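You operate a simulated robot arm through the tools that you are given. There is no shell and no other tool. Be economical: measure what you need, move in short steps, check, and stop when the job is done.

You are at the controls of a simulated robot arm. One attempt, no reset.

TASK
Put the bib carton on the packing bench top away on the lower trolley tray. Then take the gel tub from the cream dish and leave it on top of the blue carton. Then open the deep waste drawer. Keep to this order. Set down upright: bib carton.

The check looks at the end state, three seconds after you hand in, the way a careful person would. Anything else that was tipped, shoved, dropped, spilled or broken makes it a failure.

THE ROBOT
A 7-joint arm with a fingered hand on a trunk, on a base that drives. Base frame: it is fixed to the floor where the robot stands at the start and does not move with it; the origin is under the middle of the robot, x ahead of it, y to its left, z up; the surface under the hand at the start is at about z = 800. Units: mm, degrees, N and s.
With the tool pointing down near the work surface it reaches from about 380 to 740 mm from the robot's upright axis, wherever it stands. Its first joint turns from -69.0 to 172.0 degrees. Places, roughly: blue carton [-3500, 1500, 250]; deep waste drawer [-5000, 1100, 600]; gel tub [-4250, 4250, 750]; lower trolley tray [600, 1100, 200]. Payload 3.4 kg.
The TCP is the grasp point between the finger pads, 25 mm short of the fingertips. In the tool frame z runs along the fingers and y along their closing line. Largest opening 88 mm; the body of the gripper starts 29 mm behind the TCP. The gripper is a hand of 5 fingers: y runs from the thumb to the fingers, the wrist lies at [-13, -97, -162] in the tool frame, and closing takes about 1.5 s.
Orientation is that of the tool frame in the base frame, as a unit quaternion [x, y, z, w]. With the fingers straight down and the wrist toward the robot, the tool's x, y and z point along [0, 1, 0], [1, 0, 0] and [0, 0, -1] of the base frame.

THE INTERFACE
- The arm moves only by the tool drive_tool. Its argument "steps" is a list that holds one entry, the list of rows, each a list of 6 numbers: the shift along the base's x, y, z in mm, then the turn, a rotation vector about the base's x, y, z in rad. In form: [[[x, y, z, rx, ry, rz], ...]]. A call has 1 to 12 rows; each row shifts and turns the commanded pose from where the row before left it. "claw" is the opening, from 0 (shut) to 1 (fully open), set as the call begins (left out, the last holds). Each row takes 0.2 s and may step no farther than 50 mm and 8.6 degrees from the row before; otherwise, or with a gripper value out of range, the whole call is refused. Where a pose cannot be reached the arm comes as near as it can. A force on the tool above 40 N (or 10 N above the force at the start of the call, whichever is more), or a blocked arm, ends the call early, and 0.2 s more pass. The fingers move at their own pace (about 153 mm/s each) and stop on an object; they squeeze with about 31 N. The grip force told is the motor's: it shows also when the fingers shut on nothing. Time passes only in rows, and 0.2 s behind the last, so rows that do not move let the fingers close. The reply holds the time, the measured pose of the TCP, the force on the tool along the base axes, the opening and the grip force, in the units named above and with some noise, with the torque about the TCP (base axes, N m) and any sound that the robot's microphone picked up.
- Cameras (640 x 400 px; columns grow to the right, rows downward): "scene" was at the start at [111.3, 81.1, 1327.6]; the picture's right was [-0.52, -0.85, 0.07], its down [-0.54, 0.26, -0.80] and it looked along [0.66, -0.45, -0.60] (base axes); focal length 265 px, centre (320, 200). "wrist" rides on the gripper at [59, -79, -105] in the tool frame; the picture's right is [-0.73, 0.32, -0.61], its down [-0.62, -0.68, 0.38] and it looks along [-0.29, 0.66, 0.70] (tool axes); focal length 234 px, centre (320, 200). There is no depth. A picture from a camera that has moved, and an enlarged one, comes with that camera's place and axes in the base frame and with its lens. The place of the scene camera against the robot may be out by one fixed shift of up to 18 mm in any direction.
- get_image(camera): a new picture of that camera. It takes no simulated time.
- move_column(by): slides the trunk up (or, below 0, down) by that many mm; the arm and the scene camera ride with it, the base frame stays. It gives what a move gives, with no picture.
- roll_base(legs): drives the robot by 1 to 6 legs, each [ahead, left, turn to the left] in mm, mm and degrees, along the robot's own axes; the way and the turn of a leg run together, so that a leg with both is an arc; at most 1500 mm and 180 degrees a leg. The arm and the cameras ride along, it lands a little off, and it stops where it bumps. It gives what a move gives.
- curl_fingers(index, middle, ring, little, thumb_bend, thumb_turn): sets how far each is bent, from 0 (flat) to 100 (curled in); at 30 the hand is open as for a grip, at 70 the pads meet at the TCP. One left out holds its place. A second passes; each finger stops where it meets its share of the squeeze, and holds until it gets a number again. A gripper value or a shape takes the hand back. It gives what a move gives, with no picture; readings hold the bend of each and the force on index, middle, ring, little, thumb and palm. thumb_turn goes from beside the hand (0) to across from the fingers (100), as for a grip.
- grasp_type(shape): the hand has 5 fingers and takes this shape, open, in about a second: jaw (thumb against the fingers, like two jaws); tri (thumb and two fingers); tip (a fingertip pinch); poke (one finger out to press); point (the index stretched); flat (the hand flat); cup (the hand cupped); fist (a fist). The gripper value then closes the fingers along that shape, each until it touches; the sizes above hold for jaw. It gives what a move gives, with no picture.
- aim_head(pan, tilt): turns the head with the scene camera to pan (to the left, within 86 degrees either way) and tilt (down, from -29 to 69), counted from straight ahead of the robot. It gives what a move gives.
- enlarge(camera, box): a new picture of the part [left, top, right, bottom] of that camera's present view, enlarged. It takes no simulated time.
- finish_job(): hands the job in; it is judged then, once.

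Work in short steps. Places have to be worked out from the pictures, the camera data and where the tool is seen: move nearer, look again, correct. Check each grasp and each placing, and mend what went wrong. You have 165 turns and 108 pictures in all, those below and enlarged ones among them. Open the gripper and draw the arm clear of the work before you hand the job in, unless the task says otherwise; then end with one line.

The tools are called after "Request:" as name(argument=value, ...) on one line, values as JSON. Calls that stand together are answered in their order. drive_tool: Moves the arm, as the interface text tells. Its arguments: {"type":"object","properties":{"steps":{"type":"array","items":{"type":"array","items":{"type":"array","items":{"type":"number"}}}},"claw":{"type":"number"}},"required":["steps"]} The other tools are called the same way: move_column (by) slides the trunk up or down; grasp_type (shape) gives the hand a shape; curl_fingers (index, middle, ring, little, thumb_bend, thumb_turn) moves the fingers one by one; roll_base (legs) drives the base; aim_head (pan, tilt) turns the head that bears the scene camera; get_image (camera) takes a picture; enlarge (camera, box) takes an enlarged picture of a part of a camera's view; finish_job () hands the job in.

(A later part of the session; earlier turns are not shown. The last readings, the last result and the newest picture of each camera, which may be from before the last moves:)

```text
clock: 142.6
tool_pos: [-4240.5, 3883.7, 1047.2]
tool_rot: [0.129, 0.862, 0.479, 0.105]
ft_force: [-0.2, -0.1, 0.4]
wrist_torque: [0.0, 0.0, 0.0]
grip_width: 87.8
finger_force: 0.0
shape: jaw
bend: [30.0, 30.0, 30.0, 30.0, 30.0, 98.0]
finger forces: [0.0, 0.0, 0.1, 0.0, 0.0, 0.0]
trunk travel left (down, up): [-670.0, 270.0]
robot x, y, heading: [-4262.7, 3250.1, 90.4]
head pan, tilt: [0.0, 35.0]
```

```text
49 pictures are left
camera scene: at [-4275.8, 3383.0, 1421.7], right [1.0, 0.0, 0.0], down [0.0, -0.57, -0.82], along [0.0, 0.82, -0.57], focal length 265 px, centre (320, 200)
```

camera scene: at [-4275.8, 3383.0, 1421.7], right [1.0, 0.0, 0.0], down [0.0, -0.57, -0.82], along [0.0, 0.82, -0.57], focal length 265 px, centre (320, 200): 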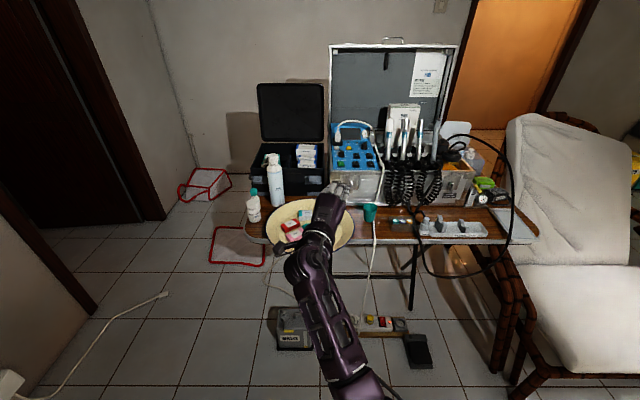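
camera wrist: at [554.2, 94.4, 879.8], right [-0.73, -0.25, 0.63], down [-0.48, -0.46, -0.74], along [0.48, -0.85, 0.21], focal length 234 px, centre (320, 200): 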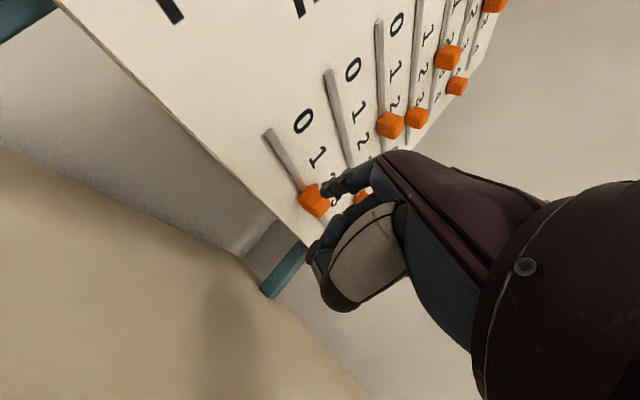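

I turn the hand to point straight down in this clear spot, then drive closer.

Request:
drive_tool(steps=[[[-2, -5, 0, -0.126, 0.0275, 0.034], [-2, -5, 0, -0.126, 0.0275, 0.034], [-2, -5, 0, -0.126, 0.0275, 0.034], [-2, -5, 0, -0.126, 0.0275, 0.034], [-2, -5, 0, -0.126, 0.0275, 0.034], [-2, -5, 0, -0.126, 0.0275, 0.034], [-2, -5, 0, -0.126, 0.0275, 0.034], [-2, -5, 0, -0.126, 0.0275, 0.034]]])

Request:
roll_base(legs=[[220, 0, 0]])

Request:
get_image(camera="wrist")

Request:
get_image(camera="scene")

```text
clock: 144.4
tool_pos: [-4257.2, 3914.6, 993.9]
tool_rot: [-0.001, 1.0, -0.002, -0.002]
ft_force: [0.6, 0.5, -0.2]
wrist_torque: [0.0, 0.01, -0.01]
grip_width: 88.2
finger_force: 0.0
shape: jaw
bend: [30.0, 30.0, 30.0, 30.0, 30.0, 98.0]
finger forces: [0.1, 0.0, 0.1, 0.0, 0.1, 0.0]
out of reach, approached as far as the arm can: row 6, 7, 8
trunk travel left (down, up): [-670.0, 270.0]
robot x, y, heading: [-4264.0, 3244.4, 90.3]
head pan, tilt: [0.0, 35.0]
```

```text
clock: 146.1
tool_pos: [-4256.7, 4135.7, 992.5]
tool_rot: [0.0, 1.0, -0.001, -0.001]
ft_force: [-0.5, 0.5, 0.1]
wrist_torque: [0.02, 0.01, 0.0]
grip_width: 87.9
finger_force: 0.0
shape: jaw
bend: [30.0, 30.0, 30.0, 30.0, 30.0, 98.0]
finger forces: [0.0, 0.0, 0.1, 0.0, 0.0, 0.0]
trunk travel left (down, up): [-670.0, 270.0]
robot x, y, heading: [-4264.1, 3468.1, 89.9]
head pan, tilt: [0.0, 35.0]
```

```text
48 pictures are left
camera wrist: at [-4315.6, 4057.6, 1097.9], right [0.73, 0.33, 0.61], down [0.62, -0.68, -0.38], along [0.29, 0.65, -0.7], focal length 234 px, centre (320, 200)
```

wrist: 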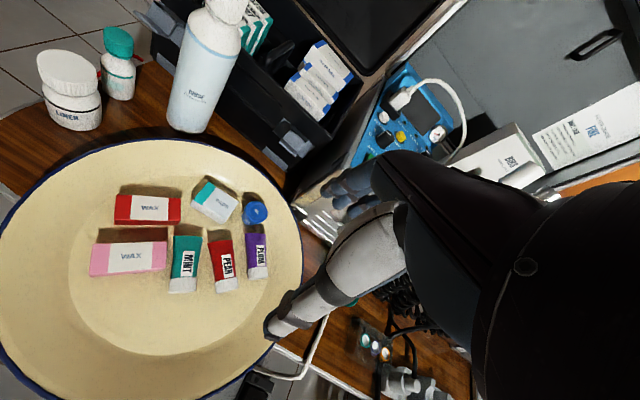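

```text
47 pictures are left
camera scene: at [-4276.3, 3606.0, 1421.6], right [1.0, 0.0, 0.0], down [0.0, -0.57, -0.82], along [0.0, 0.82, -0.57], focal length 265 px, centre (320, 200)
```

scene: 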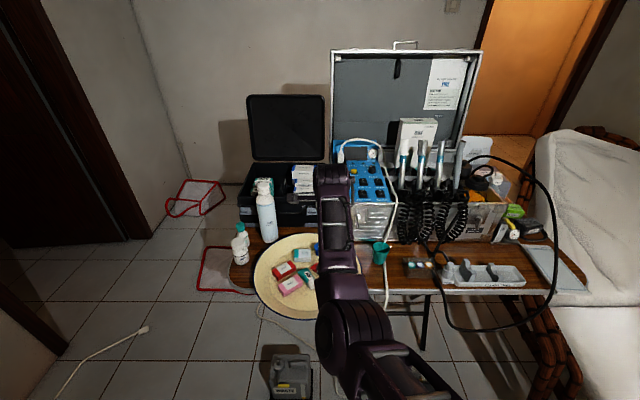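

Now a good overhead look at the dish; I enlarge around the blue tub.

Request:
enlarge(camera="wrist", box=[160, 160, 310, 310])

```text
2.67 times, centred on (235, 235) of wrist
camera zoom: at [-4315.6, 4057.6, 1097.9], right [0.73, 0.33, 0.61], down [0.62, -0.68, -0.38], along [0.29, 0.65, -0.7], focal length 624 px, centre (547, 107)
```

zoom: 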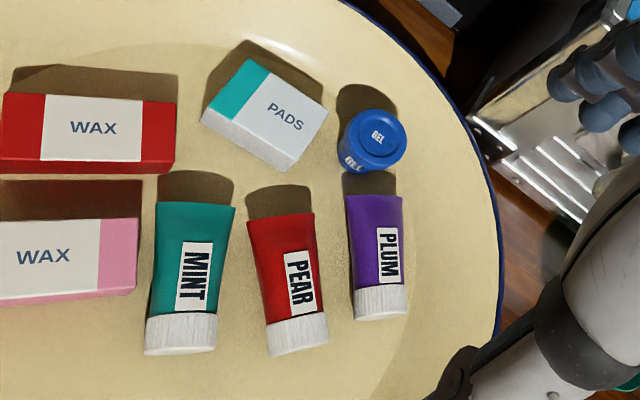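

The GEL tub is clear, about 33 mm across, with room for the thumb between PADS and PLUM (about 17° west of south). I take the fingertip pinch, turn the hand −17°, and descend part-way for a second look.

Request:
grasp_type(shape="tip")

Request:
drive_tool(steps=[[[-6, 20, -10, 0, 0, -0.148], [-6, 25, -20, 0, 0, -0.149], [-4, 25, -20, 0, 0, 0]]])

Request:
get_image(camera="wrist")

```text
clock: 147.0
tool_pos: [-4256.7, 4136.3, 992.5]
tool_rot: [-0.001, 1.0, -0.002, 0.0]
ft_force: [-0.2, 0.1, 0.6]
wrist_torque: [0.0, 0.01, 0.02]
grip_width: 88.0
finger_force: 0.0
shape: tip
bend: [30.0, 98.0, 99.0, 99.0, 30.0, 98.0]
finger forces: [0.1, 0.0, 0.1, 0.0, 0.0, 0.1]
trunk travel left (down, up): [-670.0, 270.0]
robot x, y, heading: [-4265.2, 3470.2, 90.0]
head pan, tilt: [0.0, 35.0]
```

```text
clock: 147.8
tool_pos: [-4259.9, 4175.6, 948.2]
tool_rot: [0.147, 0.989, 0.0, -0.001]
ft_force: [0.5, 0.7, 0.1]
wrist_torque: [-0.04, 0.0, 0.0]
grip_width: 88.2
finger_force: 0.0
shape: tip
bend: [30.0, 98.0, 99.0, 99.0, 30.0, 98.0]
finger forces: [0.0, 0.0, 0.0, 0.0, 0.0, 0.0]
out of reach, approached as far as the arm can: row 2, 3
trunk travel left (down, up): [-670.0, 270.0]
robot x, y, heading: [-4264.7, 3469.2, 90.2]
head pan, tilt: [0.0, 35.0]
```

```text
45 pictures are left
camera wrist: at [-4340.2, 4117.1, 1053.6], right [0.79, 0.1, 0.61], down [0.4, -0.83, -0.38], along [0.47, 0.54, -0.7], focal length 234 px, centre (320, 200)
```

wrist: 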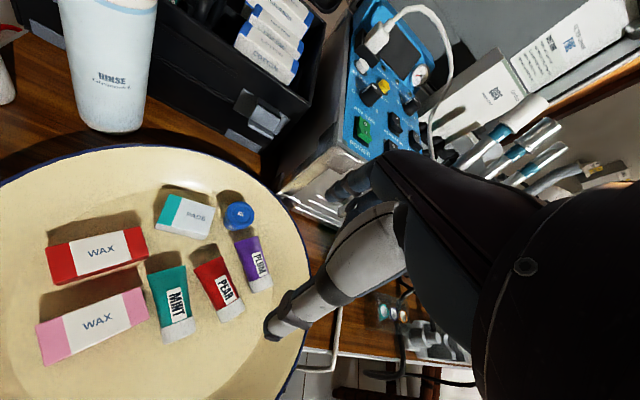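

Triangulation puts the tub's top at about [−4271, 4265, 762]. It is beyond comfortable reach, so I move the base forward 110 mm and adjust the hand back over the tub.

Request:
roll_base(legs=[[110, 0, 0]])

Request:
drive_tool(steps=[[[-6, -15, -15, 0, 0, 0], [-5, -8, -25, 0, 0, 0], [0, 0, -30, 0, 0, 0]]], claw=0.6)

Request:
get_image(camera="wrist")

Request:
get_image(camera="scene")

```text
clock: 148.9
tool_pos: [-4260.6, 4285.8, 948.1]
tool_rot: [0.147, 0.989, -0.001, -0.001]
ft_force: [-1.0, 0.2, -1.3]
wrist_torque: [0.0, 0.01, -0.01]
grip_width: 88.2
finger_force: 0.1
shape: tip
bend: [30.0, 98.0, 99.0, 99.0, 30.0, 98.0]
finger forces: [0.0, 0.1, 0.0, 0.0, 0.0, 0.0]
trunk travel left (down, up): [-670.0, 270.0]
robot x, y, heading: [-4262.3, 3578.9, 90.0]
head pan, tilt: [0.0, 35.0]
```

```text
clock: 149.8
tool_pos: [-4271.7, 4262.5, 877.5]
tool_rot: [0.147, 0.989, -0.001, -0.002]
ft_force: [0.6, -1.0, -0.2]
wrist_torque: [0.01, -0.01, -0.01]
grip_width: 52.9
finger_force: 0.1
shape: tip
bend: [30.0, 98.0, 99.0, 99.0, 64.0, 100.0]
finger forces: [0.0, 0.0, 0.0, 0.1, 0.0, 0.0]
trunk travel left (down, up): [-670.0, 270.0]
robot x, y, heading: [-4262.7, 3578.9, 90.2]
head pan, tilt: [0.0, 35.0]
```

```text
44 pictures are left
camera wrist: at [-4351.5, 4204.1, 983.1], right [0.79, 0.1, 0.61], down [0.4, -0.83, -0.38], along [0.47, 0.54, -0.7], focal length 234 px, centre (320, 200)
```

wrist: 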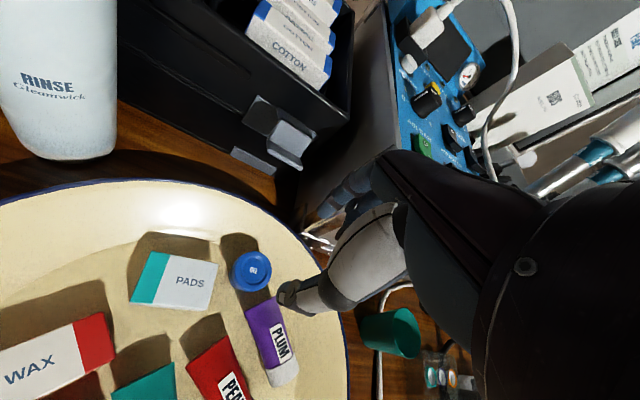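

```text
43 pictures are left
camera scene: at [-4276.4, 3716.0, 1421.6], right [1.0, 0.0, 0.0], down [0.0, -0.57, -0.82], along [0.0, 0.82, -0.57], focal length 265 px, centre (320, 200)
```

scene: 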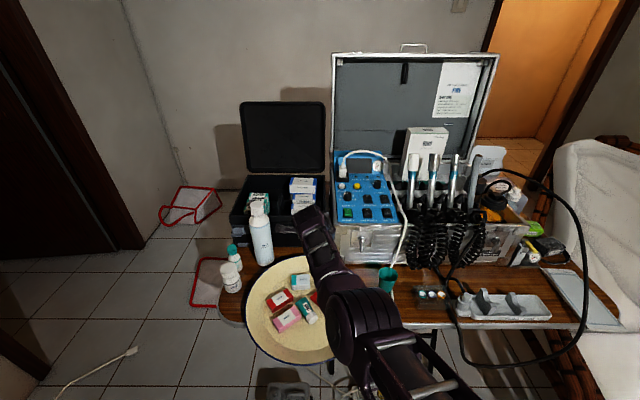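

Three views agree: the tub's top centre is at [−4271, 4265, 758]. The hand is right above it. I descend part-way and check the thumb's clearance from PADS and PLUM.

Request:
drive_tool(steps=[[[0, 1, -30, 0, 0, 0], [0, 1, -30, 0, 0, 0]]])

Request:
enlarge(camera="wrist", box=[190, 180, 410, 400])

```text
clock: 150.3
tool_pos: [-4265.6, 4256.3, 839.9]
tool_rot: [0.148, 0.989, -0.001, -0.001]
ft_force: [-0.3, 0.6, 0.2]
wrist_torque: [-0.02, 0.01, 0.02]
grip_width: 53.1
finger_force: 0.0
shape: tip
bend: [30.0, 98.0, 99.0, 99.0, 64.0, 100.0]
finger forces: [0.0, 0.0, 0.0, 0.0, 0.1, 0.0]
out of reach, approached as far as the arm can: row 1, 2
trunk travel left (down, up): [-670.0, 270.0]
robot x, y, heading: [-4261.6, 3580.0, 90.1]
head pan, tilt: [0.0, 35.0]
```

```text
1.82 times, centred on (300, 290) of wrist
camera zoom: at [-4345.2, 4198.2, 944.5], right [0.79, 0.1, 0.61], down [0.4, -0.83, -0.38], along [0.47, 0.54, -0.7], focal length 426 px, centre (356, 36)
```

zoom: 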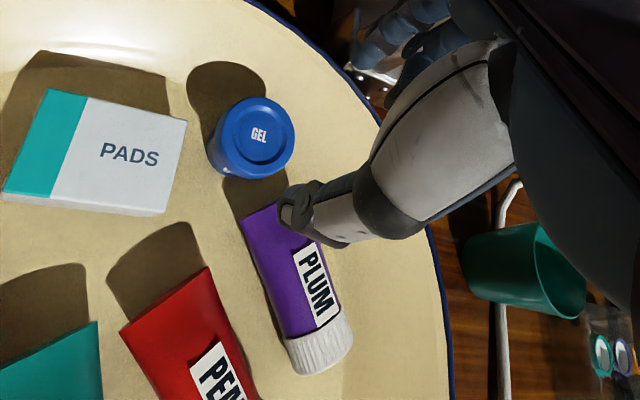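

The arm is at its reach limit here, so I pull the hand back and up, move the base 70 mm nearer, and will use the trunk for descent.

Request:
drive_tool(steps=[[[0, -30, 20, 0, 0, 0], [0, -40, 20, 0, 0, 0]]])

Request:
roll_base(legs=[[70, 0, 0]])

```text
clock: 150.9
tool_pos: [-4292.0, 4252.7, 858.8]
tool_rot: [0.148, 0.989, -0.002, 0.001]
ft_force: [-0.9, 0.6, -1.0]
wrist_torque: [-0.03, 0.0, 0.0]
grip_width: 52.9
finger_force: 0.0
shape: tip
bend: [30.0, 98.0, 99.0, 99.0, 64.0, 100.0]
finger forces: [0.0, 0.1, 0.0, 0.0, 0.0, 0.0]
out of reach, approached as far as the arm can: row 1, 2
trunk travel left (down, up): [-670.0, 270.0]
robot x, y, heading: [-4265.1, 3580.2, 90.0]
head pan, tilt: [0.0, 35.0]
```

```text
clock: 152.0
tool_pos: [-4292.2, 4319.8, 861.6]
tool_rot: [0.147, 0.989, -0.001, -0.001]
ft_force: [0.3, -18.0, 6.5]
wrist_torque: [-0.25, -0.03, -0.03]
grip_width: 38.6
finger_force: 0.1
shape: tip
bend: [76.0, 98.0, 99.0, 99.0, 64.0, 100.0]
finger forces: [18.8, 0.0, 0.1, 0.0, 0.1, 0.1]
trunk travel left (down, up): [-670.0, 270.0]
robot x, y, heading: [-4264.0, 3647.0, 90.2]
head pan, tilt: [0.0, 35.0]
```

The arm had not actually pulled back, and the index is touching the black case. I back the base off at once and look.

Request:
roll_base(legs=[[-70, 0, 0]])

Request:
get_image(camera="scene")

```text
clock: 153.0
tool_pos: [-4291.2, 4252.9, 859.3]
tool_rot: [0.148, 0.989, -0.002, -0.001]
ft_force: [0.1, -0.2, 0.3]
wrist_torque: [0.0, 0.0, 0.02]
grip_width: 52.6
finger_force: 0.1
shape: tip
bend: [31.0, 98.0, 99.0, 99.0, 64.0, 100.0]
finger forces: [0.0, 0.0, 0.1, 0.0, 0.0, 0.0]
trunk travel left (down, up): [-670.0, 270.0]
robot x, y, heading: [-4265.9, 3579.4, 90.0]
head pan, tilt: [0.0, 35.0]
```

```text
41 pictures are left
camera scene: at [-4276.5, 3715.8, 1421.7], right [1.0, 0.0, 0.0], down [0.0, -0.57, -0.82], along [0.0, 0.82, -0.57], focal length 265 px, centre (320, 200)
```

scene: 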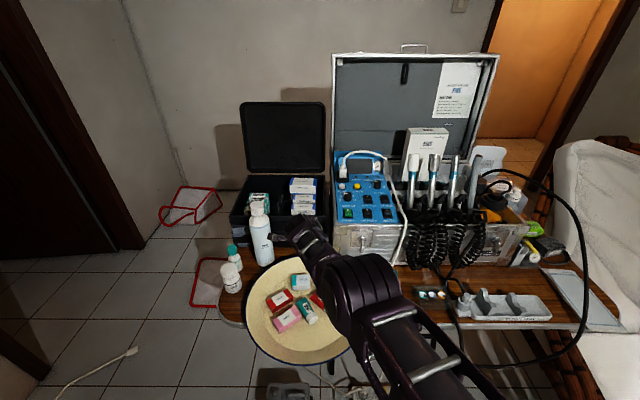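

Nothing shifted (case and bottle are where they were). I bring the hand back to the last reachable pose and will descend with the trunk instead.

Request:
drive_tool(steps=[[[0, -20, 25, 0, 0, 0], [10, 0, 20, 0, 0, 0]]])

```text
clock: 153.6
tool_pos: [-4295.0, 4261.5, 897.4]
tool_rot: [0.148, 0.989, -0.004, -0.001]
ft_force: [-0.1, -0.2, 0.1]
wrist_torque: [0.02, 0.03, 0.0]
grip_width: 52.9
finger_force: 0.1
shape: tip
bend: [31.0, 98.0, 99.0, 99.0, 64.0, 100.0]
finger forces: [0.0, 0.1, 0.0, 0.0, 0.0, 0.0]
out of reach, approached as far as the arm can: row 1, 2
trunk travel left (down, up): [-670.0, 270.0]
robot x, y, heading: [-4262.2, 3582.4, 90.2]
head pan, tilt: [0.0, 35.0]
```

The limit comes from the wrist's yaw relative to the robot. I back away and re-approach with the base turned to heading 70°, in line with the wanted hand yaw.

Request:
move_column(by=80)

Request:
roll_base(legs=[[-250, 0, 0], [0, 320, 0], [0, 0, -20]])

Request:
drive_tool(steps=[[[0, 0, 0, 0, 0, 0.1], [0, 0, 0, 0, 0, 0.1], [0, 0, 0, 0, 0, 0.1]]])

```text
clock: 154.7
tool_pos: [-4295.7, 4262.7, 976.1]
tool_rot: [0.148, 0.989, -0.005, 0.0]
ft_force: [0.9, -0.5, -0.6]
wrist_torque: [0.01, 0.01, 0.0]
grip_width: 52.7
finger_force: 0.0
shape: tip
bend: [31.0, 98.0, 99.0, 99.0, 64.0, 100.0]
finger forces: [0.0, 0.0, 0.0, 0.0, 0.0, 0.0]
trunk travel left (down, up): [-750.0, 190.0]
robot x, y, heading: [-4264.6, 3578.4, 90.3]
head pan, tilt: [0.0, 35.0]
```

```text
clock: 159.3
tool_pos: [-4386.2, 3984.9, 977.5]
tool_rot: [0.313, 0.95, -0.005, -0.001]
ft_force: [0.8, -0.3, 0.1]
wrist_torque: [0.01, 0.01, 0.0]
grip_width: 52.9
finger_force: 0.0
shape: tip
bend: [31.0, 98.0, 99.0, 99.0, 64.0, 100.0]
finger forces: [0.1, 0.1, 0.0, 0.0, 0.0, 0.0]
trunk travel left (down, up): [-750.0, 190.0]
robot x, y, heading: [-4588.0, 3327.9, 70.6]
head pan, tilt: [0.0, 35.0]
```

```text
clock: 160.2
tool_pos: [-4387.9, 3994.6, 973.7]
tool_rot: [0.167, 0.986, -0.005, 0.0]
ft_force: [0.5, 0.2, -0.8]
wrist_torque: [0.01, 0.01, -0.02]
grip_width: 52.7
finger_force: 0.1
shape: tip
bend: [31.0, 98.0, 99.0, 99.0, 64.0, 100.0]
finger forces: [0.1, 0.1, 0.1, 0.0, 0.0, 0.0]
out of reach, approached as far as the arm can: row 1, 2
trunk travel left (down, up): [-750.0, 190.0]
robot x, y, heading: [-4584.9, 3334.3, 70.8]
head pan, tilt: [0.0, 35.0]
```

Reach is poor because the trunk is high for this working height. I pull the hand in and up, then lower the trunk correspondingly.

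Request:
drive_tool(steps=[[[-7, -20, 40, 0, 0, 0], [-7, -20, 45, 0, 0, 0], [0, 0, 45, 0, 0, 0]]])

Request:
move_column(by=-200)

```text
clock: 160.9
tool_pos: [-4403.6, 4008.0, 1098.8]
tool_rot: [0.168, 0.986, -0.006, 0.0]
ft_force: [0.7, -0.4, -0.5]
wrist_torque: [-0.05, -0.02, -0.01]
grip_width: 52.8
finger_force: 0.1
shape: tip
bend: [31.0, 98.0, 99.0, 99.0, 64.0, 100.0]
finger forces: [0.0, 0.1, 0.0, 0.0, 0.1, 0.1]
out of reach, approached as far as the arm can: row 1, 2
trunk travel left (down, up): [-750.0, 190.0]
robot x, y, heading: [-4581.7, 3330.5, 70.7]
head pan, tilt: [0.0, 35.0]
```

```text
clock: 163.1
tool_pos: [-4402.5, 4008.3, 898.1]
tool_rot: [0.167, 0.986, -0.006, 0.001]
ft_force: [0.3, 0.3, 0.5]
wrist_torque: [-0.02, 0.0, 0.02]
grip_width: 52.8
finger_force: 0.1
shape: tip
bend: [31.0, 98.0, 99.0, 99.0, 64.0, 100.0]
finger forces: [0.0, 0.0, 0.1, 0.0, 0.1, 0.0]
trunk travel left (down, up): [-550.0, 390.0]
robot x, y, heading: [-4584.8, 3332.7, 70.7]
head pan, tilt: [0.0, 35.0]
```

Still stretched. I pull the hand back along the line to the base.

Request:
drive_tool(steps=[[[-10, -30, 0, 0, 0, 0], [-10, -30, 0, 0, 0, 0], [-10, -30, 0, 0, 0, 0]]])

Request:
get_image(camera="scene")

```text
clock: 163.9
tool_pos: [-4435.4, 4006.9, 897.5]
tool_rot: [0.168, 0.986, -0.006, 0.001]
ft_force: [0.6, 0.1, 1.2]
wrist_torque: [0.01, 0.02, 0.02]
grip_width: 52.9
finger_force: 0.0
shape: tip
bend: [31.0, 98.0, 99.0, 99.0, 64.0, 100.0]
finger forces: [0.1, 0.1, 0.0, 0.1, 0.0, 0.0]
out of reach, approached as far as the arm can: row 1, 2, 3
trunk travel left (down, up): [-550.0, 390.0]
robot x, y, heading: [-4580.8, 3332.4, 70.6]
head pan, tilt: [0.0, 35.0]
```

```text
40 pictures are left
camera scene: at [-4551.9, 3460.3, 1301.7], right [0.94, -0.33, 0.0], down [-0.19, -0.54, -0.82], along [0.27, 0.77, -0.57], focal length 265 px, centre (320, 200)
```

scene: 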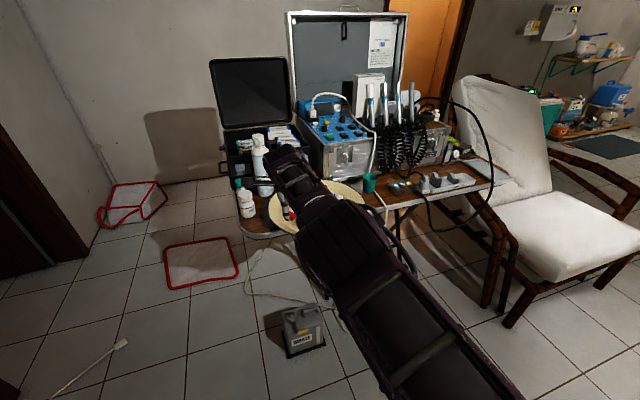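

The arm is caught in its straight-elbow pose. I pitch the hand up to make the elbow bend out of it.

Request:
drive_tool(steps=[[[0, 0, 0, 0.132, -0.046, 0], [0, 0, 0, 0.132, -0.046, 0], [0, 0, 0, 0.132, -0.046, 0], [0, 0, 0, 0.132, -0.046, 0]]])

```text
clock: 164.9
tool_pos: [-4421.7, 4064.2, 893.9]
tool_rot: [0.163, 0.958, 0.233, 0.041]
ft_force: [0.2, 0.7, -0.2]
wrist_torque: [0.05, -0.01, -0.04]
grip_width: 52.9
finger_force: 0.0
shape: tip
bend: [30.0, 98.0, 99.0, 99.0, 64.0, 100.0]
finger forces: [0.1, 0.0, 0.0, 0.0, 0.0, 0.0]
out of reach, approached as far as the arm can: row 1, 2, 3, 4
trunk travel left (down, up): [-550.0, 390.0]
robot x, y, heading: [-4587.6, 3335.4, 71.0]
head pan, tilt: [0.0, 35.0]
```

Moving sideways should let the elbow flex. I command left-and-inward steps.

Request:
drive_tool(steps=[[[-45, -10, 0, 0, 0, 0], [-45, -10, 0, 0, 0, 0], [-45, -10, 0, 0, 0, 0], [-45, -10, 0, 0, 0, 0], [-45, -10, 0, 0, 0, 0], [-45, -10, 0, 0, 0, 0]]])

Request:
get_image(camera="scene")

```text
clock: 166.3
tool_pos: [-4589.2, 3997.5, 940.5]
tool_rot: [0.164, 0.958, 0.233, 0.041]
ft_force: [-0.1, -0.4, 0.3]
wrist_torque: [-0.02, 0.0, -0.01]
grip_width: 52.8
finger_force: 0.2
shape: tip
bend: [30.0, 98.0, 99.0, 99.0, 64.0, 100.0]
finger forces: [0.0, 0.0, 0.0, 0.0, 0.0, 0.0]
out of reach, approached as far as the arm can: row 3, 4, 5, 6
trunk travel left (down, up): [-550.0, 390.0]
robot x, y, heading: [-4585.6, 3330.9, 70.9]
head pan, tilt: [0.0, 35.0]
```

```text
39 pictures are left
camera scene: at [-4551.7, 3458.9, 1301.8], right [0.94, -0.33, 0.0], down [-0.19, -0.54, -0.82], along [0.27, 0.77, -0.57], focal length 265 px, centre (320, 200)
```

scene: 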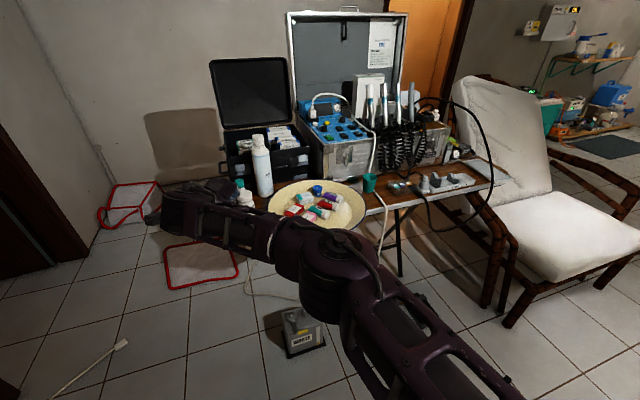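

I see: the limit is the hand's yaw against the forearm; to retract, the hand must be yawed left relative to the arm. I level the hand and yaw it left, freeing the arm.

Request:
drive_tool(steps=[[[0, 0, 0, -0.132, 0.046, 0], [0, 0, 0, -0.132, 0.046, 0], [0, 0, 0, -0.132, 0.046, 0], [0, 0, 0, -0.132, 0.046, 0], [0, 0, 0, 0, 0, 0.145], [0, 0, 0, 0, 0, 0.145], [0, 0, 0, 0, 0, 0.145], [0, 0, 0, 0, 0, 0.145]]])

```text
clock: 168.1
tool_pos: [-4536.1, 3988.5, 959.8]
tool_rot: [-0.123, 0.992, 0.029, -0.001]
ft_force: [1.0, -0.2, 0.7]
wrist_torque: [-0.02, 0.01, 0.01]
grip_width: 52.8
finger_force: 0.1
shape: tip
bend: [30.0, 98.0, 99.0, 99.0, 64.0, 100.0]
finger forces: [0.0, 0.0, 0.0, 0.1, 0.0, 0.1]
out of reach, approached as far as the arm can: row 1, 2, 3, 4
trunk travel left (down, up): [-550.0, 390.0]
robot x, y, heading: [-4585.0, 3328.6, 70.8]
head pan, tilt: [0.0, 35.0]
```

No longer flagged as out of reach. I try retracting toward the base now.

Request:
drive_tool(steps=[[[0, -30, -10, 0, 0, 0], [0, -30, -10, 0, 0, 0], [0, -30, -10, 0, 0, 0]]])

```text
clock: 168.9
tool_pos: [-4535.6, 3895.4, 932.5]
tool_rot: [-0.121, 0.992, 0.029, -0.002]
ft_force: [0.8, 0.7, 0.0]
wrist_torque: [-0.04, 0.0, -0.01]
grip_width: 52.8
finger_force: 0.0
shape: tip
bend: [30.0, 98.0, 99.0, 99.0, 64.0, 100.0]
finger forces: [0.1, 0.0, 0.1, 0.0, 0.1, 0.0]
trunk travel left (down, up): [-550.0, 390.0]
robot x, y, heading: [-4588.0, 3334.4, 70.5]
head pan, tilt: [0.0, 35.0]
```

The arm is free again. I turn the base to heading 40° (giving hand yaw ≈ 73°) and drive so the hand is about 60 mm short of the tub.

Request:
roll_base(legs=[[0, 0, -30.5], [257, 325, 0]])

Request:
drive_tool(steps=[[[0, 0, 0, -0.053, 0.023, 0], [0, 0, 0, 0, 0, 0]]])

Request:
get_image(camera="wrist")

```text
clock: 172.9
tool_pos: [-4256.3, 4198.2, 931.1]
tool_rot: [0.15, 0.988, 0.028, 0.006]
ft_force: [-0.8, 0.1, 0.0]
wrist_torque: [-0.02, -0.01, 0.04]
grip_width: 52.8
finger_force: 0.2
shape: tip
bend: [30.0, 98.0, 99.0, 99.0, 64.0, 100.0]
finger forces: [0.1, 0.0, 0.1, 0.1, 0.0, 0.0]
trunk travel left (down, up): [-550.0, 390.0]
robot x, y, heading: [-4589.8, 3739.8, 39.4]
head pan, tilt: [0.0, 35.0]
```

```text
clock: 173.6
tool_pos: [-4257.7, 4197.6, 931.3]
tool_rot: [0.149, 0.989, 0.0, -0.001]
ft_force: [-0.2, 0.6, 0.3]
wrist_torque: [0.02, -0.01, 0.02]
grip_width: 53.0
finger_force: 0.1
shape: tip
bend: [30.0, 98.0, 99.0, 99.0, 64.0, 100.0]
finger forces: [0.0, 0.0, 0.0, 0.1, 0.0, 0.0]
trunk travel left (down, up): [-550.0, 390.0]
robot x, y, heading: [-4594.6, 3739.4, 39.3]
head pan, tilt: [0.0, 35.0]
```

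```text
38 pictures are left
camera wrist: at [-4336.1, 4139.8, 1036.4], right [0.79, 0.09, 0.61], down [0.39, -0.84, -0.39], along [0.47, 0.54, -0.7], focal length 234 px, centre (320, 200)
```

wrist: 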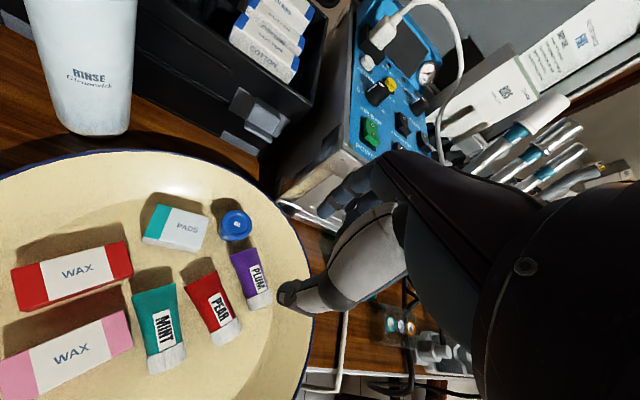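

All good. I move over the tub and lower to z≈815 for a check.

Request:
drive_tool(steps=[[[-6, 33, 0, 0, 0, 0], [-7, 34, 0, 0, 0, 0], [0, 0, -40, 0, 0, 0], [0, 0, -40, 0, 0, 0], [0, 0, -36, 0, 0, 0]]])

Request:
get_image(camera="wrist")

```text
clock: 174.8
tool_pos: [-4269.5, 4265.3, 813.0]
tool_rot: [0.15, 0.989, 0.001, -0.001]
ft_force: [0.4, -1.0, 0.1]
wrist_torque: [-0.02, -0.01, 0.0]
grip_width: 52.7
finger_force: 0.1
shape: tip
bend: [30.0, 98.0, 99.0, 99.0, 64.0, 100.0]
finger forces: [0.1, 0.1, 0.0, 0.0, 0.0, 0.0]
trunk travel left (down, up): [-550.0, 390.0]
robot x, y, heading: [-4590.8, 3741.2, 39.3]
head pan, tilt: [0.0, 35.0]
```

```text
37 pictures are left
camera wrist: at [-4349.6, 4207.6, 918.9], right [0.79, 0.09, 0.61], down [0.39, -0.84, -0.39], along [0.47, 0.54, -0.7], focal length 234 px, centre (320, 200)
```

wrist: 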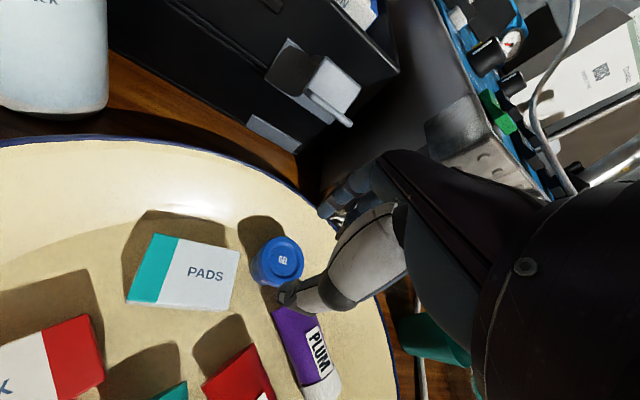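

Thumb gap is tight between PADS (x≈−4290) and PLUM (x≈−4261). I shift slightly, yaw +4° to centre the thumb in the gap, and lower to z≈775.

Request:
drive_tool(steps=[[[-1, -2, 0, 0, 0, 0.07], [0, 0, -15, 0, 0, 0], [0, 0, -12, 0, 0, 0], [0, 0, -10, 0, 0, 0]]])

Request:
enlarge(camera="wrist", box=[200, 200, 400, 400])

```text
clock: 175.8
tool_pos: [-4269.9, 4260.8, 777.4]
tool_rot: [0.115, 0.993, 0.0, 0.0]
ft_force: [-0.6, 0.7, 0.2]
wrist_torque: [-0.01, 0.03, 0.0]
grip_width: 52.7
finger_force: 0.0
shape: tip
bend: [30.0, 98.0, 99.0, 99.0, 64.0, 100.0]
finger forces: [0.0, 0.0, 0.0, 0.0, 0.0, 0.0]
trunk travel left (down, up): [-550.0, 390.0]
robot x, y, heading: [-4593.1, 3737.7, 39.4]
head pan, tilt: [0.0, 35.0]
```

```text
2.00 times, centred on (300, 300) of wrist
camera zoom: at [-4345.4, 4198.8, 882.8], right [0.78, 0.15, 0.61], down [0.45, -0.81, -0.39], along [0.43, 0.57, -0.7], focal length 468 px, centre (360, 0)
```

zoom: 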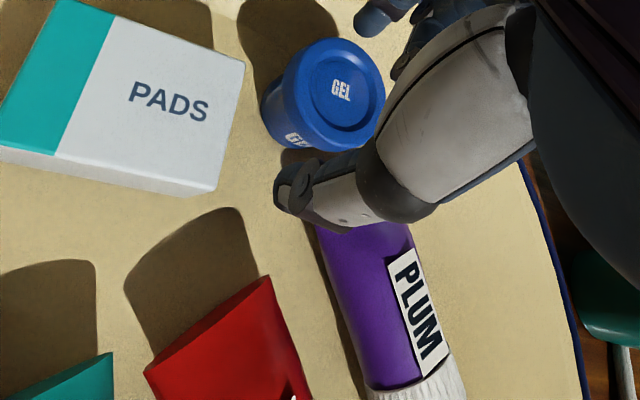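

The thumb tip lies in the gap beside the tub. I lower 11 mm more and watch forces.

Request:
drive_tool(steps=[[[0, 0, -6, 0, 0, 0], [0, 0, -6, 0, 0, 0]]])

Request:
enlarge(camera="wrist", box=[200, 200, 400, 400])

```text
clock: 176.3
tool_pos: [-4269.2, 4262.6, 766.7]
tool_rot: [0.115, 0.993, 0.001, -0.001]
ft_force: [-0.2, 0.2, -0.2]
wrist_torque: [0.01, 0.03, -0.03]
grip_width: 52.8
finger_force: 0.0
shape: tip
bend: [30.0, 98.0, 99.0, 99.0, 64.0, 100.0]
finger forces: [0.1, 0.0, 0.0, 0.0, 0.0, 0.0]
trunk travel left (down, up): [-550.0, 390.0]
robot x, y, heading: [-4589.3, 3740.9, 39.7]
head pan, tilt: [0.0, 35.0]
```

```text
2.00 times, centred on (300, 300) of wrist
camera zoom: at [-4345.3, 4199.4, 871.4], right [0.78, 0.15, 0.61], down [0.45, -0.81, -0.39], along [0.43, 0.57, -0.7], focal length 468 px, centre (360, 0)
```

zoom: 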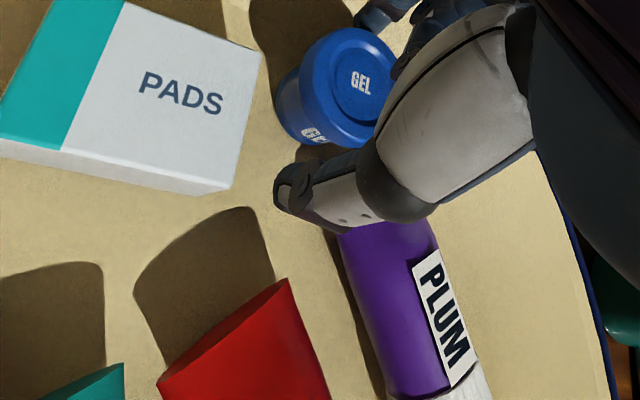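

Clear of contacts. I close the pinch on the tub.

Request:
drive_tool(steps=[[[0, 0, 0, 0, 0, 0], [0, 0, 0, 0, 0, 0], [0, 0, 0, 0, 0, 0], [0, 0, 0, 0, 0, 0], [0, 0, 0, 0, 0, 0], [0, 0, 0, 0, 0, 0], [0, 0, 0, 0, 0, 0], [0, 0, 0, 0, 0, 0]]], claw=0)

Request:
enlarge(camera="wrist", box=[200, 200, 400, 400])

```text
clock: 178.2
tool_pos: [-4268.7, 4262.7, 767.3]
tool_rot: [0.115, 0.993, 0.0, -0.001]
ft_force: [0.5, -0.2, 0.4]
wrist_torque: [-0.01, 0.0, 0.02]
grip_width: 33.7
finger_force: 31.2
shape: tip
bend: [74.0, 100.0, 100.0, 100.0, 74.0, 100.0]
finger forces: [27.1, 0.0, 0.1, 0.1, 27.0, 0.0]
trunk travel left (down, up): [-550.0, 390.0]
robot x, y, heading: [-4591.8, 3738.3, 39.2]
head pan, tilt: [0.0, 35.0]
```

```text
2.00 times, centred on (300, 300) of wrist
camera zoom: at [-4345.2, 4199.4, 871.3], right [0.78, 0.15, 0.61], down [0.45, -0.81, -0.39], along [0.43, 0.57, -0.7], focal length 468 px, centre (360, 0)
```

zoom: 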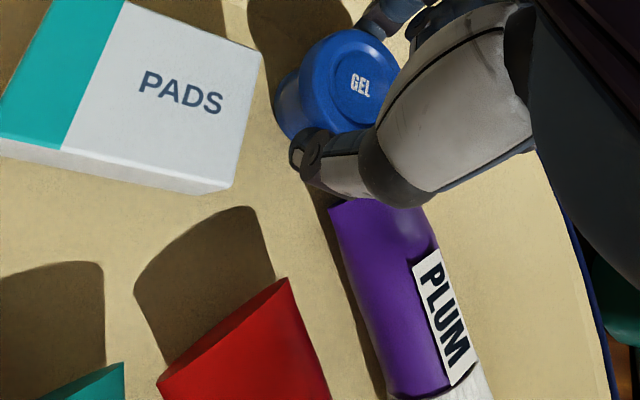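

Gripped at 33.7 mm with 27 N on index and thumb. I lift slowly.

Request:
drive_tool(steps=[[[0, 0, 10, 0, 0, 0], [0, 0, 20, 0, 0, 0], [0, 0, 40, 0, 0, 0], [0, 0, 50, 0, 0, 0], [0, -20, 50, 0, 0, 0]]])

Request:
get_image(camera="wrist")

```text
refused: row 5 steps farther than a row can; nothing moved
```

```text
33 pictures are left
camera wrist: at [-4345.2, 4199.4, 871.3], right [0.78, 0.15, 0.61], down [0.45, -0.81, -0.39], along [0.43, 0.57, -0.7], focal length 234 px, centre (320, 200)
```

wrist: 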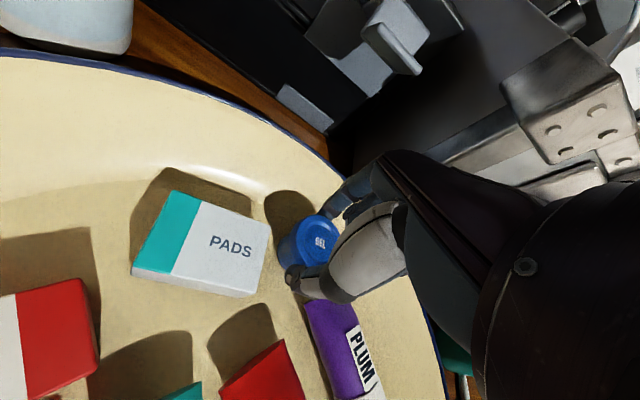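

One row was too large; I repeat the lift within limits.

Request:
drive_tool(steps=[[[0, 0, 10, 0, 0, 0], [0, 0, 20, 0, 0, 0], [0, 0, 40, 0, 0, 0], [0, 0, 45, 0, 0, 0], [0, -15, 45, 0, 0, 0]]])

Request:
get_image(camera="wrist")

```text
clock: 179.3
tool_pos: [-4269.7, 4246.0, 925.5]
tool_rot: [0.116, 0.993, 0.0, -0.001]
ft_force: [0.7, 0.2, -1.0]
wrist_torque: [0.0, 0.03, 0.01]
grip_width: 33.6
finger_force: 30.9
shape: tip
bend: [74.0, 100.0, 100.0, 100.0, 74.0, 100.0]
finger forces: [27.0, 0.1, 0.0, 0.1, 26.9, 0.0]
trunk travel left (down, up): [-550.0, 390.0]
robot x, y, heading: [-4589.1, 3740.2, 39.5]
head pan, tilt: [0.0, 35.0]
```

```text
32 pictures are left
camera wrist: at [-4344.6, 4182.2, 1030.6], right [0.78, 0.15, 0.6], down [0.45, -0.81, -0.39], along [0.43, 0.57, -0.7], focal length 234 px, centre (320, 200)
```

wrist: 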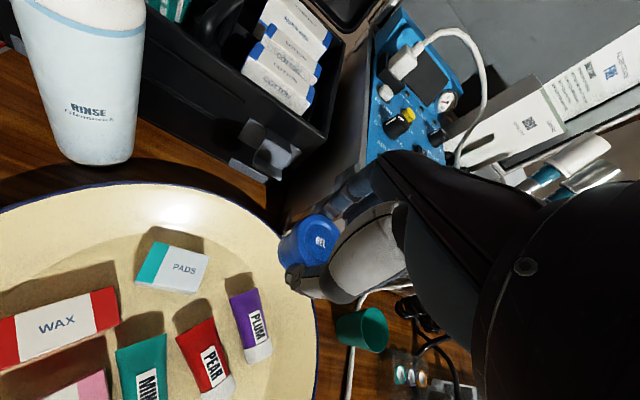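

The tub is held and lifted cleanly. I back away from the desk and look south for the route to the blue carton.

Request:
roll_base(legs=[[-318, -386, 0], [0, 0, -130]])

Request:
aim_head(pan=10, tilt=20)

Request:
get_image(camera="scene")

```text
clock: 187.7
tool_pos: [-4407.2, 2664.7, 926.2]
tool_rot: [0.951, 0.311, 0.001, 0.0]
ft_force: [0.3, 0.7, -1.4]
wrist_torque: [0.01, 0.01, 0.03]
grip_width: 33.8
finger_force: 31.0
shape: tip
bend: [74.0, 100.0, 100.0, 100.0, 74.0, 100.0]
finger forces: [26.6, 0.0, 0.0, 0.0, 26.6, 0.0]
trunk travel left (down, up): [-550.0, 390.0]
robot x, y, heading: [-4585.6, 3237.7, -90.9]
head pan, tilt: [0.0, 35.0]
```

```text
clock: 188.5
tool_pos: [-4406.9, 2663.0, 923.6]
tool_rot: [0.951, 0.31, 0.001, -0.001]
ft_force: [0.0, -0.3, -0.6]
wrist_torque: [0.0, -0.02, 0.03]
grip_width: 33.4
finger_force: 30.7
shape: tip
bend: [74.0, 100.0, 100.0, 100.0, 74.0, 100.0]
finger forces: [26.6, 0.0, 0.1, 0.1, 26.6, 0.1]
trunk travel left (down, up): [-550.0, 390.0]
robot x, y, heading: [-4585.8, 3236.5, -91.1]
head pan, tilt: [10.0, 20.0]
```

```text
31 pictures are left
camera scene: at [-4582.3, 3094.0, 1325.4], right [-0.99, -0.16, 0.0], down [-0.05, 0.34, -0.94], along [0.15, -0.93, -0.34], focal length 265 px, centre (320, 200)
```

scene: 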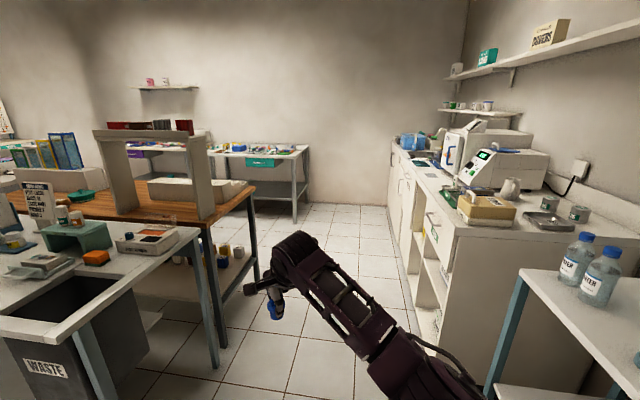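

The aisle between bench and counter is clear (x −4950 to −3830). I drive south through it, then turn to face north on the bench's south side.

Request:
roll_base(legs=[[1200, 150, 0], [1290, 0, 0], [0, 0, 90], [0, 0, 91]])

Request:
aim_head(pan=-50, tilt=25)

Request:
get_image(camera="scene")

```text
clock: 208.4
tool_pos: [-4694.4, 1331.9, 925.9]
tool_rot: [-0.321, 0.947, 0.0, -0.001]
ft_force: [-0.4, -0.9, -0.3]
wrist_torque: [-0.02, 0.0, 0.01]
grip_width: 33.4
finger_force: 31.2
shape: tip
bend: [74.0, 100.0, 100.0, 100.0, 74.0, 100.0]
finger forces: [26.2, 0.0, 0.1, 0.1, 26.2, 0.0]
trunk travel left (down, up): [-550.0, 390.0]
robot x, y, heading: [-4507.0, 762.0, 90.2]
head pan, tilt: [10.0, 20.0]
```

```text
clock: 209.7
tool_pos: [-4694.4, 1331.8, 924.8]
tool_rot: [-0.32, 0.947, -0.001, 0.0]
ft_force: [0.8, 0.7, 0.0]
wrist_torque: [0.0, 0.01, -0.02]
grip_width: 33.2
finger_force: 31.7
shape: tip
bend: [74.0, 100.0, 100.0, 100.0, 74.0, 100.0]
finger forces: [26.2, 0.0, 0.0, 0.0, 26.1, 0.1]
trunk travel left (down, up): [-550.0, 390.0]
robot x, y, heading: [-4504.6, 763.6, 90.2]
head pan, tilt: [-50.0, 25.0]
```

```text
30 pictures are left
camera scene: at [-4446.7, 870.1, 1317.4], right [0.65, -0.76, 0.0], down [-0.32, -0.27, -0.91], along [0.69, 0.59, -0.42], focal length 265 px, centre (320, 200)
```

scene: 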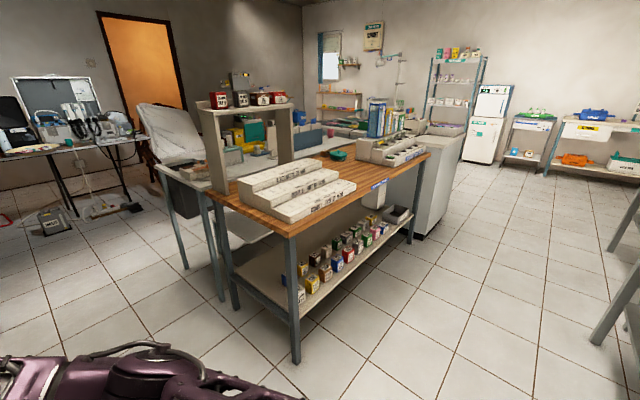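

The lower shelf holds rows of small cartons. I strafe east in front of the shelf and look closer.

Request:
roll_base(legs=[[-60, -850, 0]])

Request:
move_column(by=-400)

Request:
aim_head(pan=-10, tilt=30)

Request:
get_image(camera="scene")

```text
clock: 214.2
tool_pos: [-3833.2, 1273.2, 924.3]
tool_rot: [-0.317, 0.948, -0.001, -0.002]
ft_force: [0.6, 1.2, -1.0]
wrist_torque: [-0.02, -0.02, 0.01]
grip_width: 33.2
finger_force: 30.9
shape: tip
bend: [74.0, 100.0, 100.0, 100.0, 74.0, 100.0]
finger forces: [26.2, 0.0, 0.0, 0.0, 26.2, 0.0]
trunk travel left (down, up): [-550.0, 390.0]
robot x, y, heading: [-3646.8, 701.0, 89.6]
head pan, tilt: [-50.0, 25.0]
```

```text
clock: 218.1
tool_pos: [-3831.9, 1273.6, 525.6]
tool_rot: [-0.317, 0.948, -0.001, -0.002]
ft_force: [0.2, 0.1, -0.5]
wrist_torque: [0.01, 0.02, -0.02]
grip_width: 33.5
finger_force: 30.9
shape: tip
bend: [74.0, 100.0, 100.0, 100.0, 74.0, 100.0]
finger forces: [26.2, 0.1, 0.0, 0.1, 26.2, 0.0]
trunk travel left (down, up): [-150.0, 790.0]
robot x, y, heading: [-3650.1, 702.0, 89.6]
head pan, tilt: [-50.0, 25.0]
```

```text
clock: 219.1
tool_pos: [-3831.6, 1274.6, 524.6]
tool_rot: [-0.317, 0.948, 0.0, -0.001]
ft_force: [-0.3, -0.5, -1.2]
wrist_torque: [-0.01, -0.01, -0.03]
grip_width: 33.2
finger_force: 31.2
shape: tip
bend: [74.0, 100.0, 100.0, 100.0, 74.0, 100.0]
finger forces: [26.2, 0.0, 0.0, 0.0, 26.3, 0.0]
trunk travel left (down, up): [-150.0, 790.0]
robot x, y, heading: [-3646.7, 701.6, 89.9]
head pan, tilt: [-10.0, 30.0]
```

```text
29 pictures are left
camera scene: at [-3643.9, 839.2, 909.4], right [0.98, -0.18, 0.0], down [-0.09, -0.49, -0.87], along [0.16, 0.85, -0.5], focal length 265 px, centre (320, 200)
```

scene: 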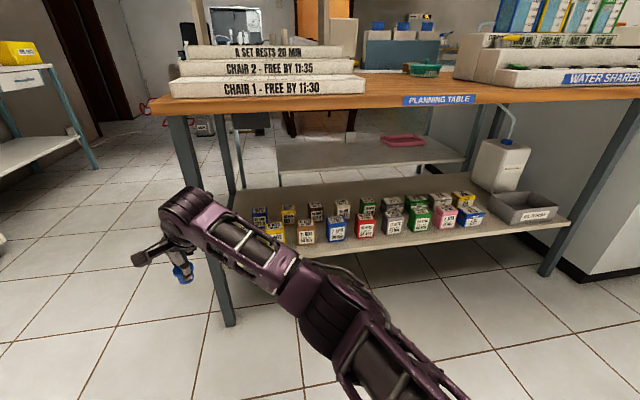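

Request:
enlarge(camera="scene", box=[240, 180, 500, 260])

```text
2.46 times, centred on (370, 220) of scene
camera zoom: at [-3643.9, 839.2, 909.4], right [0.98, -0.18, 0.0], down [-0.09, -0.49, -0.87], along [0.16, 0.85, -0.5], focal length 652 px, centre (197, 151)
```

zoom: 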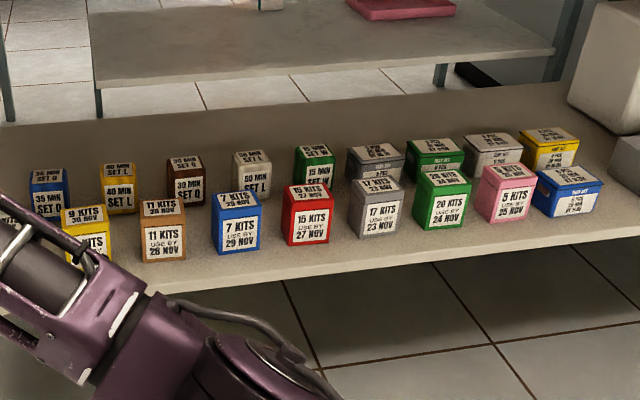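

The matching target is the front-row blue carton ("7 KITS") at about [−3455, 1550, top ≈ 400]; the others lie far from the given place. I move in front of it, lower, and look with the wrist camera.

Request:
roll_base(legs=[[0, -375, 0]])

Request:
move_column(by=-30)

Request:
roll_base(legs=[[90, 0, 0]])

Request:
get_image(camera="wrist")

Request:
get_image(camera="scene")

```text
clock: 221.5
tool_pos: [-3456.0, 1272.4, 525.3]
tool_rot: [-0.317, 0.949, 0.0, -0.001]
ft_force: [0.4, 0.2, -0.8]
wrist_torque: [-0.01, 0.0, 0.02]
grip_width: 33.3
finger_force: 30.9
shape: tip
bend: [74.0, 100.0, 100.0, 100.0, 74.0, 100.0]
finger forces: [26.2, 0.1, 0.0, 0.1, 26.3, 0.1]
trunk travel left (down, up): [-150.0, 790.0]
robot x, y, heading: [-3273.7, 697.9, 89.7]
head pan, tilt: [-10.0, 30.0]
```

```text
clock: 222.2
tool_pos: [-3457.9, 1272.0, 495.6]
tool_rot: [-0.315, 0.949, 0.0, -0.001]
ft_force: [-0.5, 0.1, 0.2]
wrist_torque: [0.03, 0.0, -0.01]
grip_width: 33.2
finger_force: 30.3
shape: tip
bend: [74.0, 100.0, 100.0, 100.0, 74.0, 100.0]
finger forces: [26.2, 0.0, 0.0, 0.0, 26.1, 0.1]
trunk travel left (down, up): [-120.0, 820.0]
robot x, y, heading: [-3273.0, 698.7, 89.6]
head pan, tilt: [-10.0, 30.0]
```

```text
clock: 223.3
tool_pos: [-3454.6, 1360.1, 495.9]
tool_rot: [-0.314, 0.95, -0.001, 0.0]
ft_force: [0.3, -0.4, -0.8]
wrist_torque: [0.01, 0.04, 0.03]
grip_width: 33.5
finger_force: 31.0
shape: tip
bend: [74.0, 100.0, 100.0, 100.0, 74.0, 100.0]
finger forces: [26.2, 0.0, 0.1, 0.1, 26.2, 0.1]
trunk travel left (down, up): [-120.0, 820.0]
robot x, y, heading: [-3276.9, 791.2, 89.6]
head pan, tilt: [-10.0, 30.0]
```

```text
27 pictures are left
camera wrist: at [-3454.9, 1261.8, 600.0], right [0.39, 0.69, 0.61], down [0.91, -0.17, -0.39], along [-0.16, 0.7, -0.7], focal length 234 px, centre (320, 200)
```

wrist: 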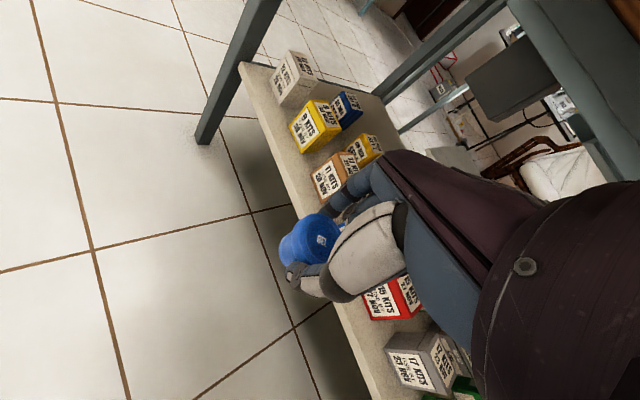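

```text
26 pictures are left
camera scene: at [-3267.5, 924.9, 879.4], right [0.98, -0.18, 0.0], down [-0.09, -0.49, -0.87], along [0.16, 0.85, -0.5], focal length 265 px, centre (320, 200)
```

scene: 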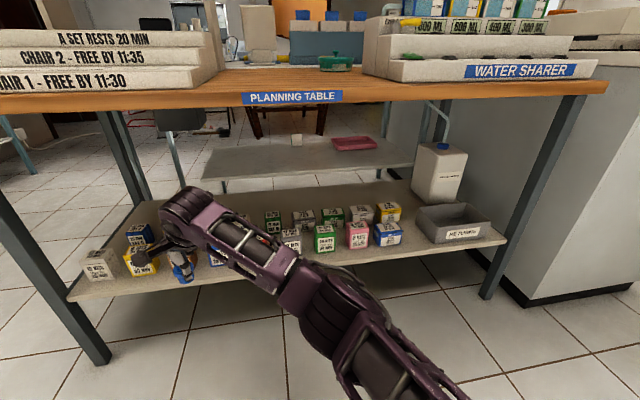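

The blue carton is hidden behind the hand in the wrist view; I enlarge the scene view to find it.

Request:
enlarge(camera="scene", box=[70, 180, 330, 310])

```text
2.46 times, centred on (200, 245) of scene
camera zoom: at [-3267.5, 924.9, 879.4], right [0.98, -0.18, 0.0], down [-0.09, -0.49, -0.87], along [0.16, 0.85, -0.5], focal length 652 px, centre (615, 89)
```

zoom: 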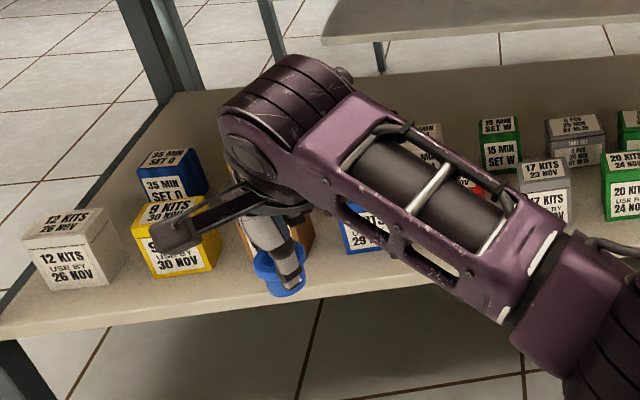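

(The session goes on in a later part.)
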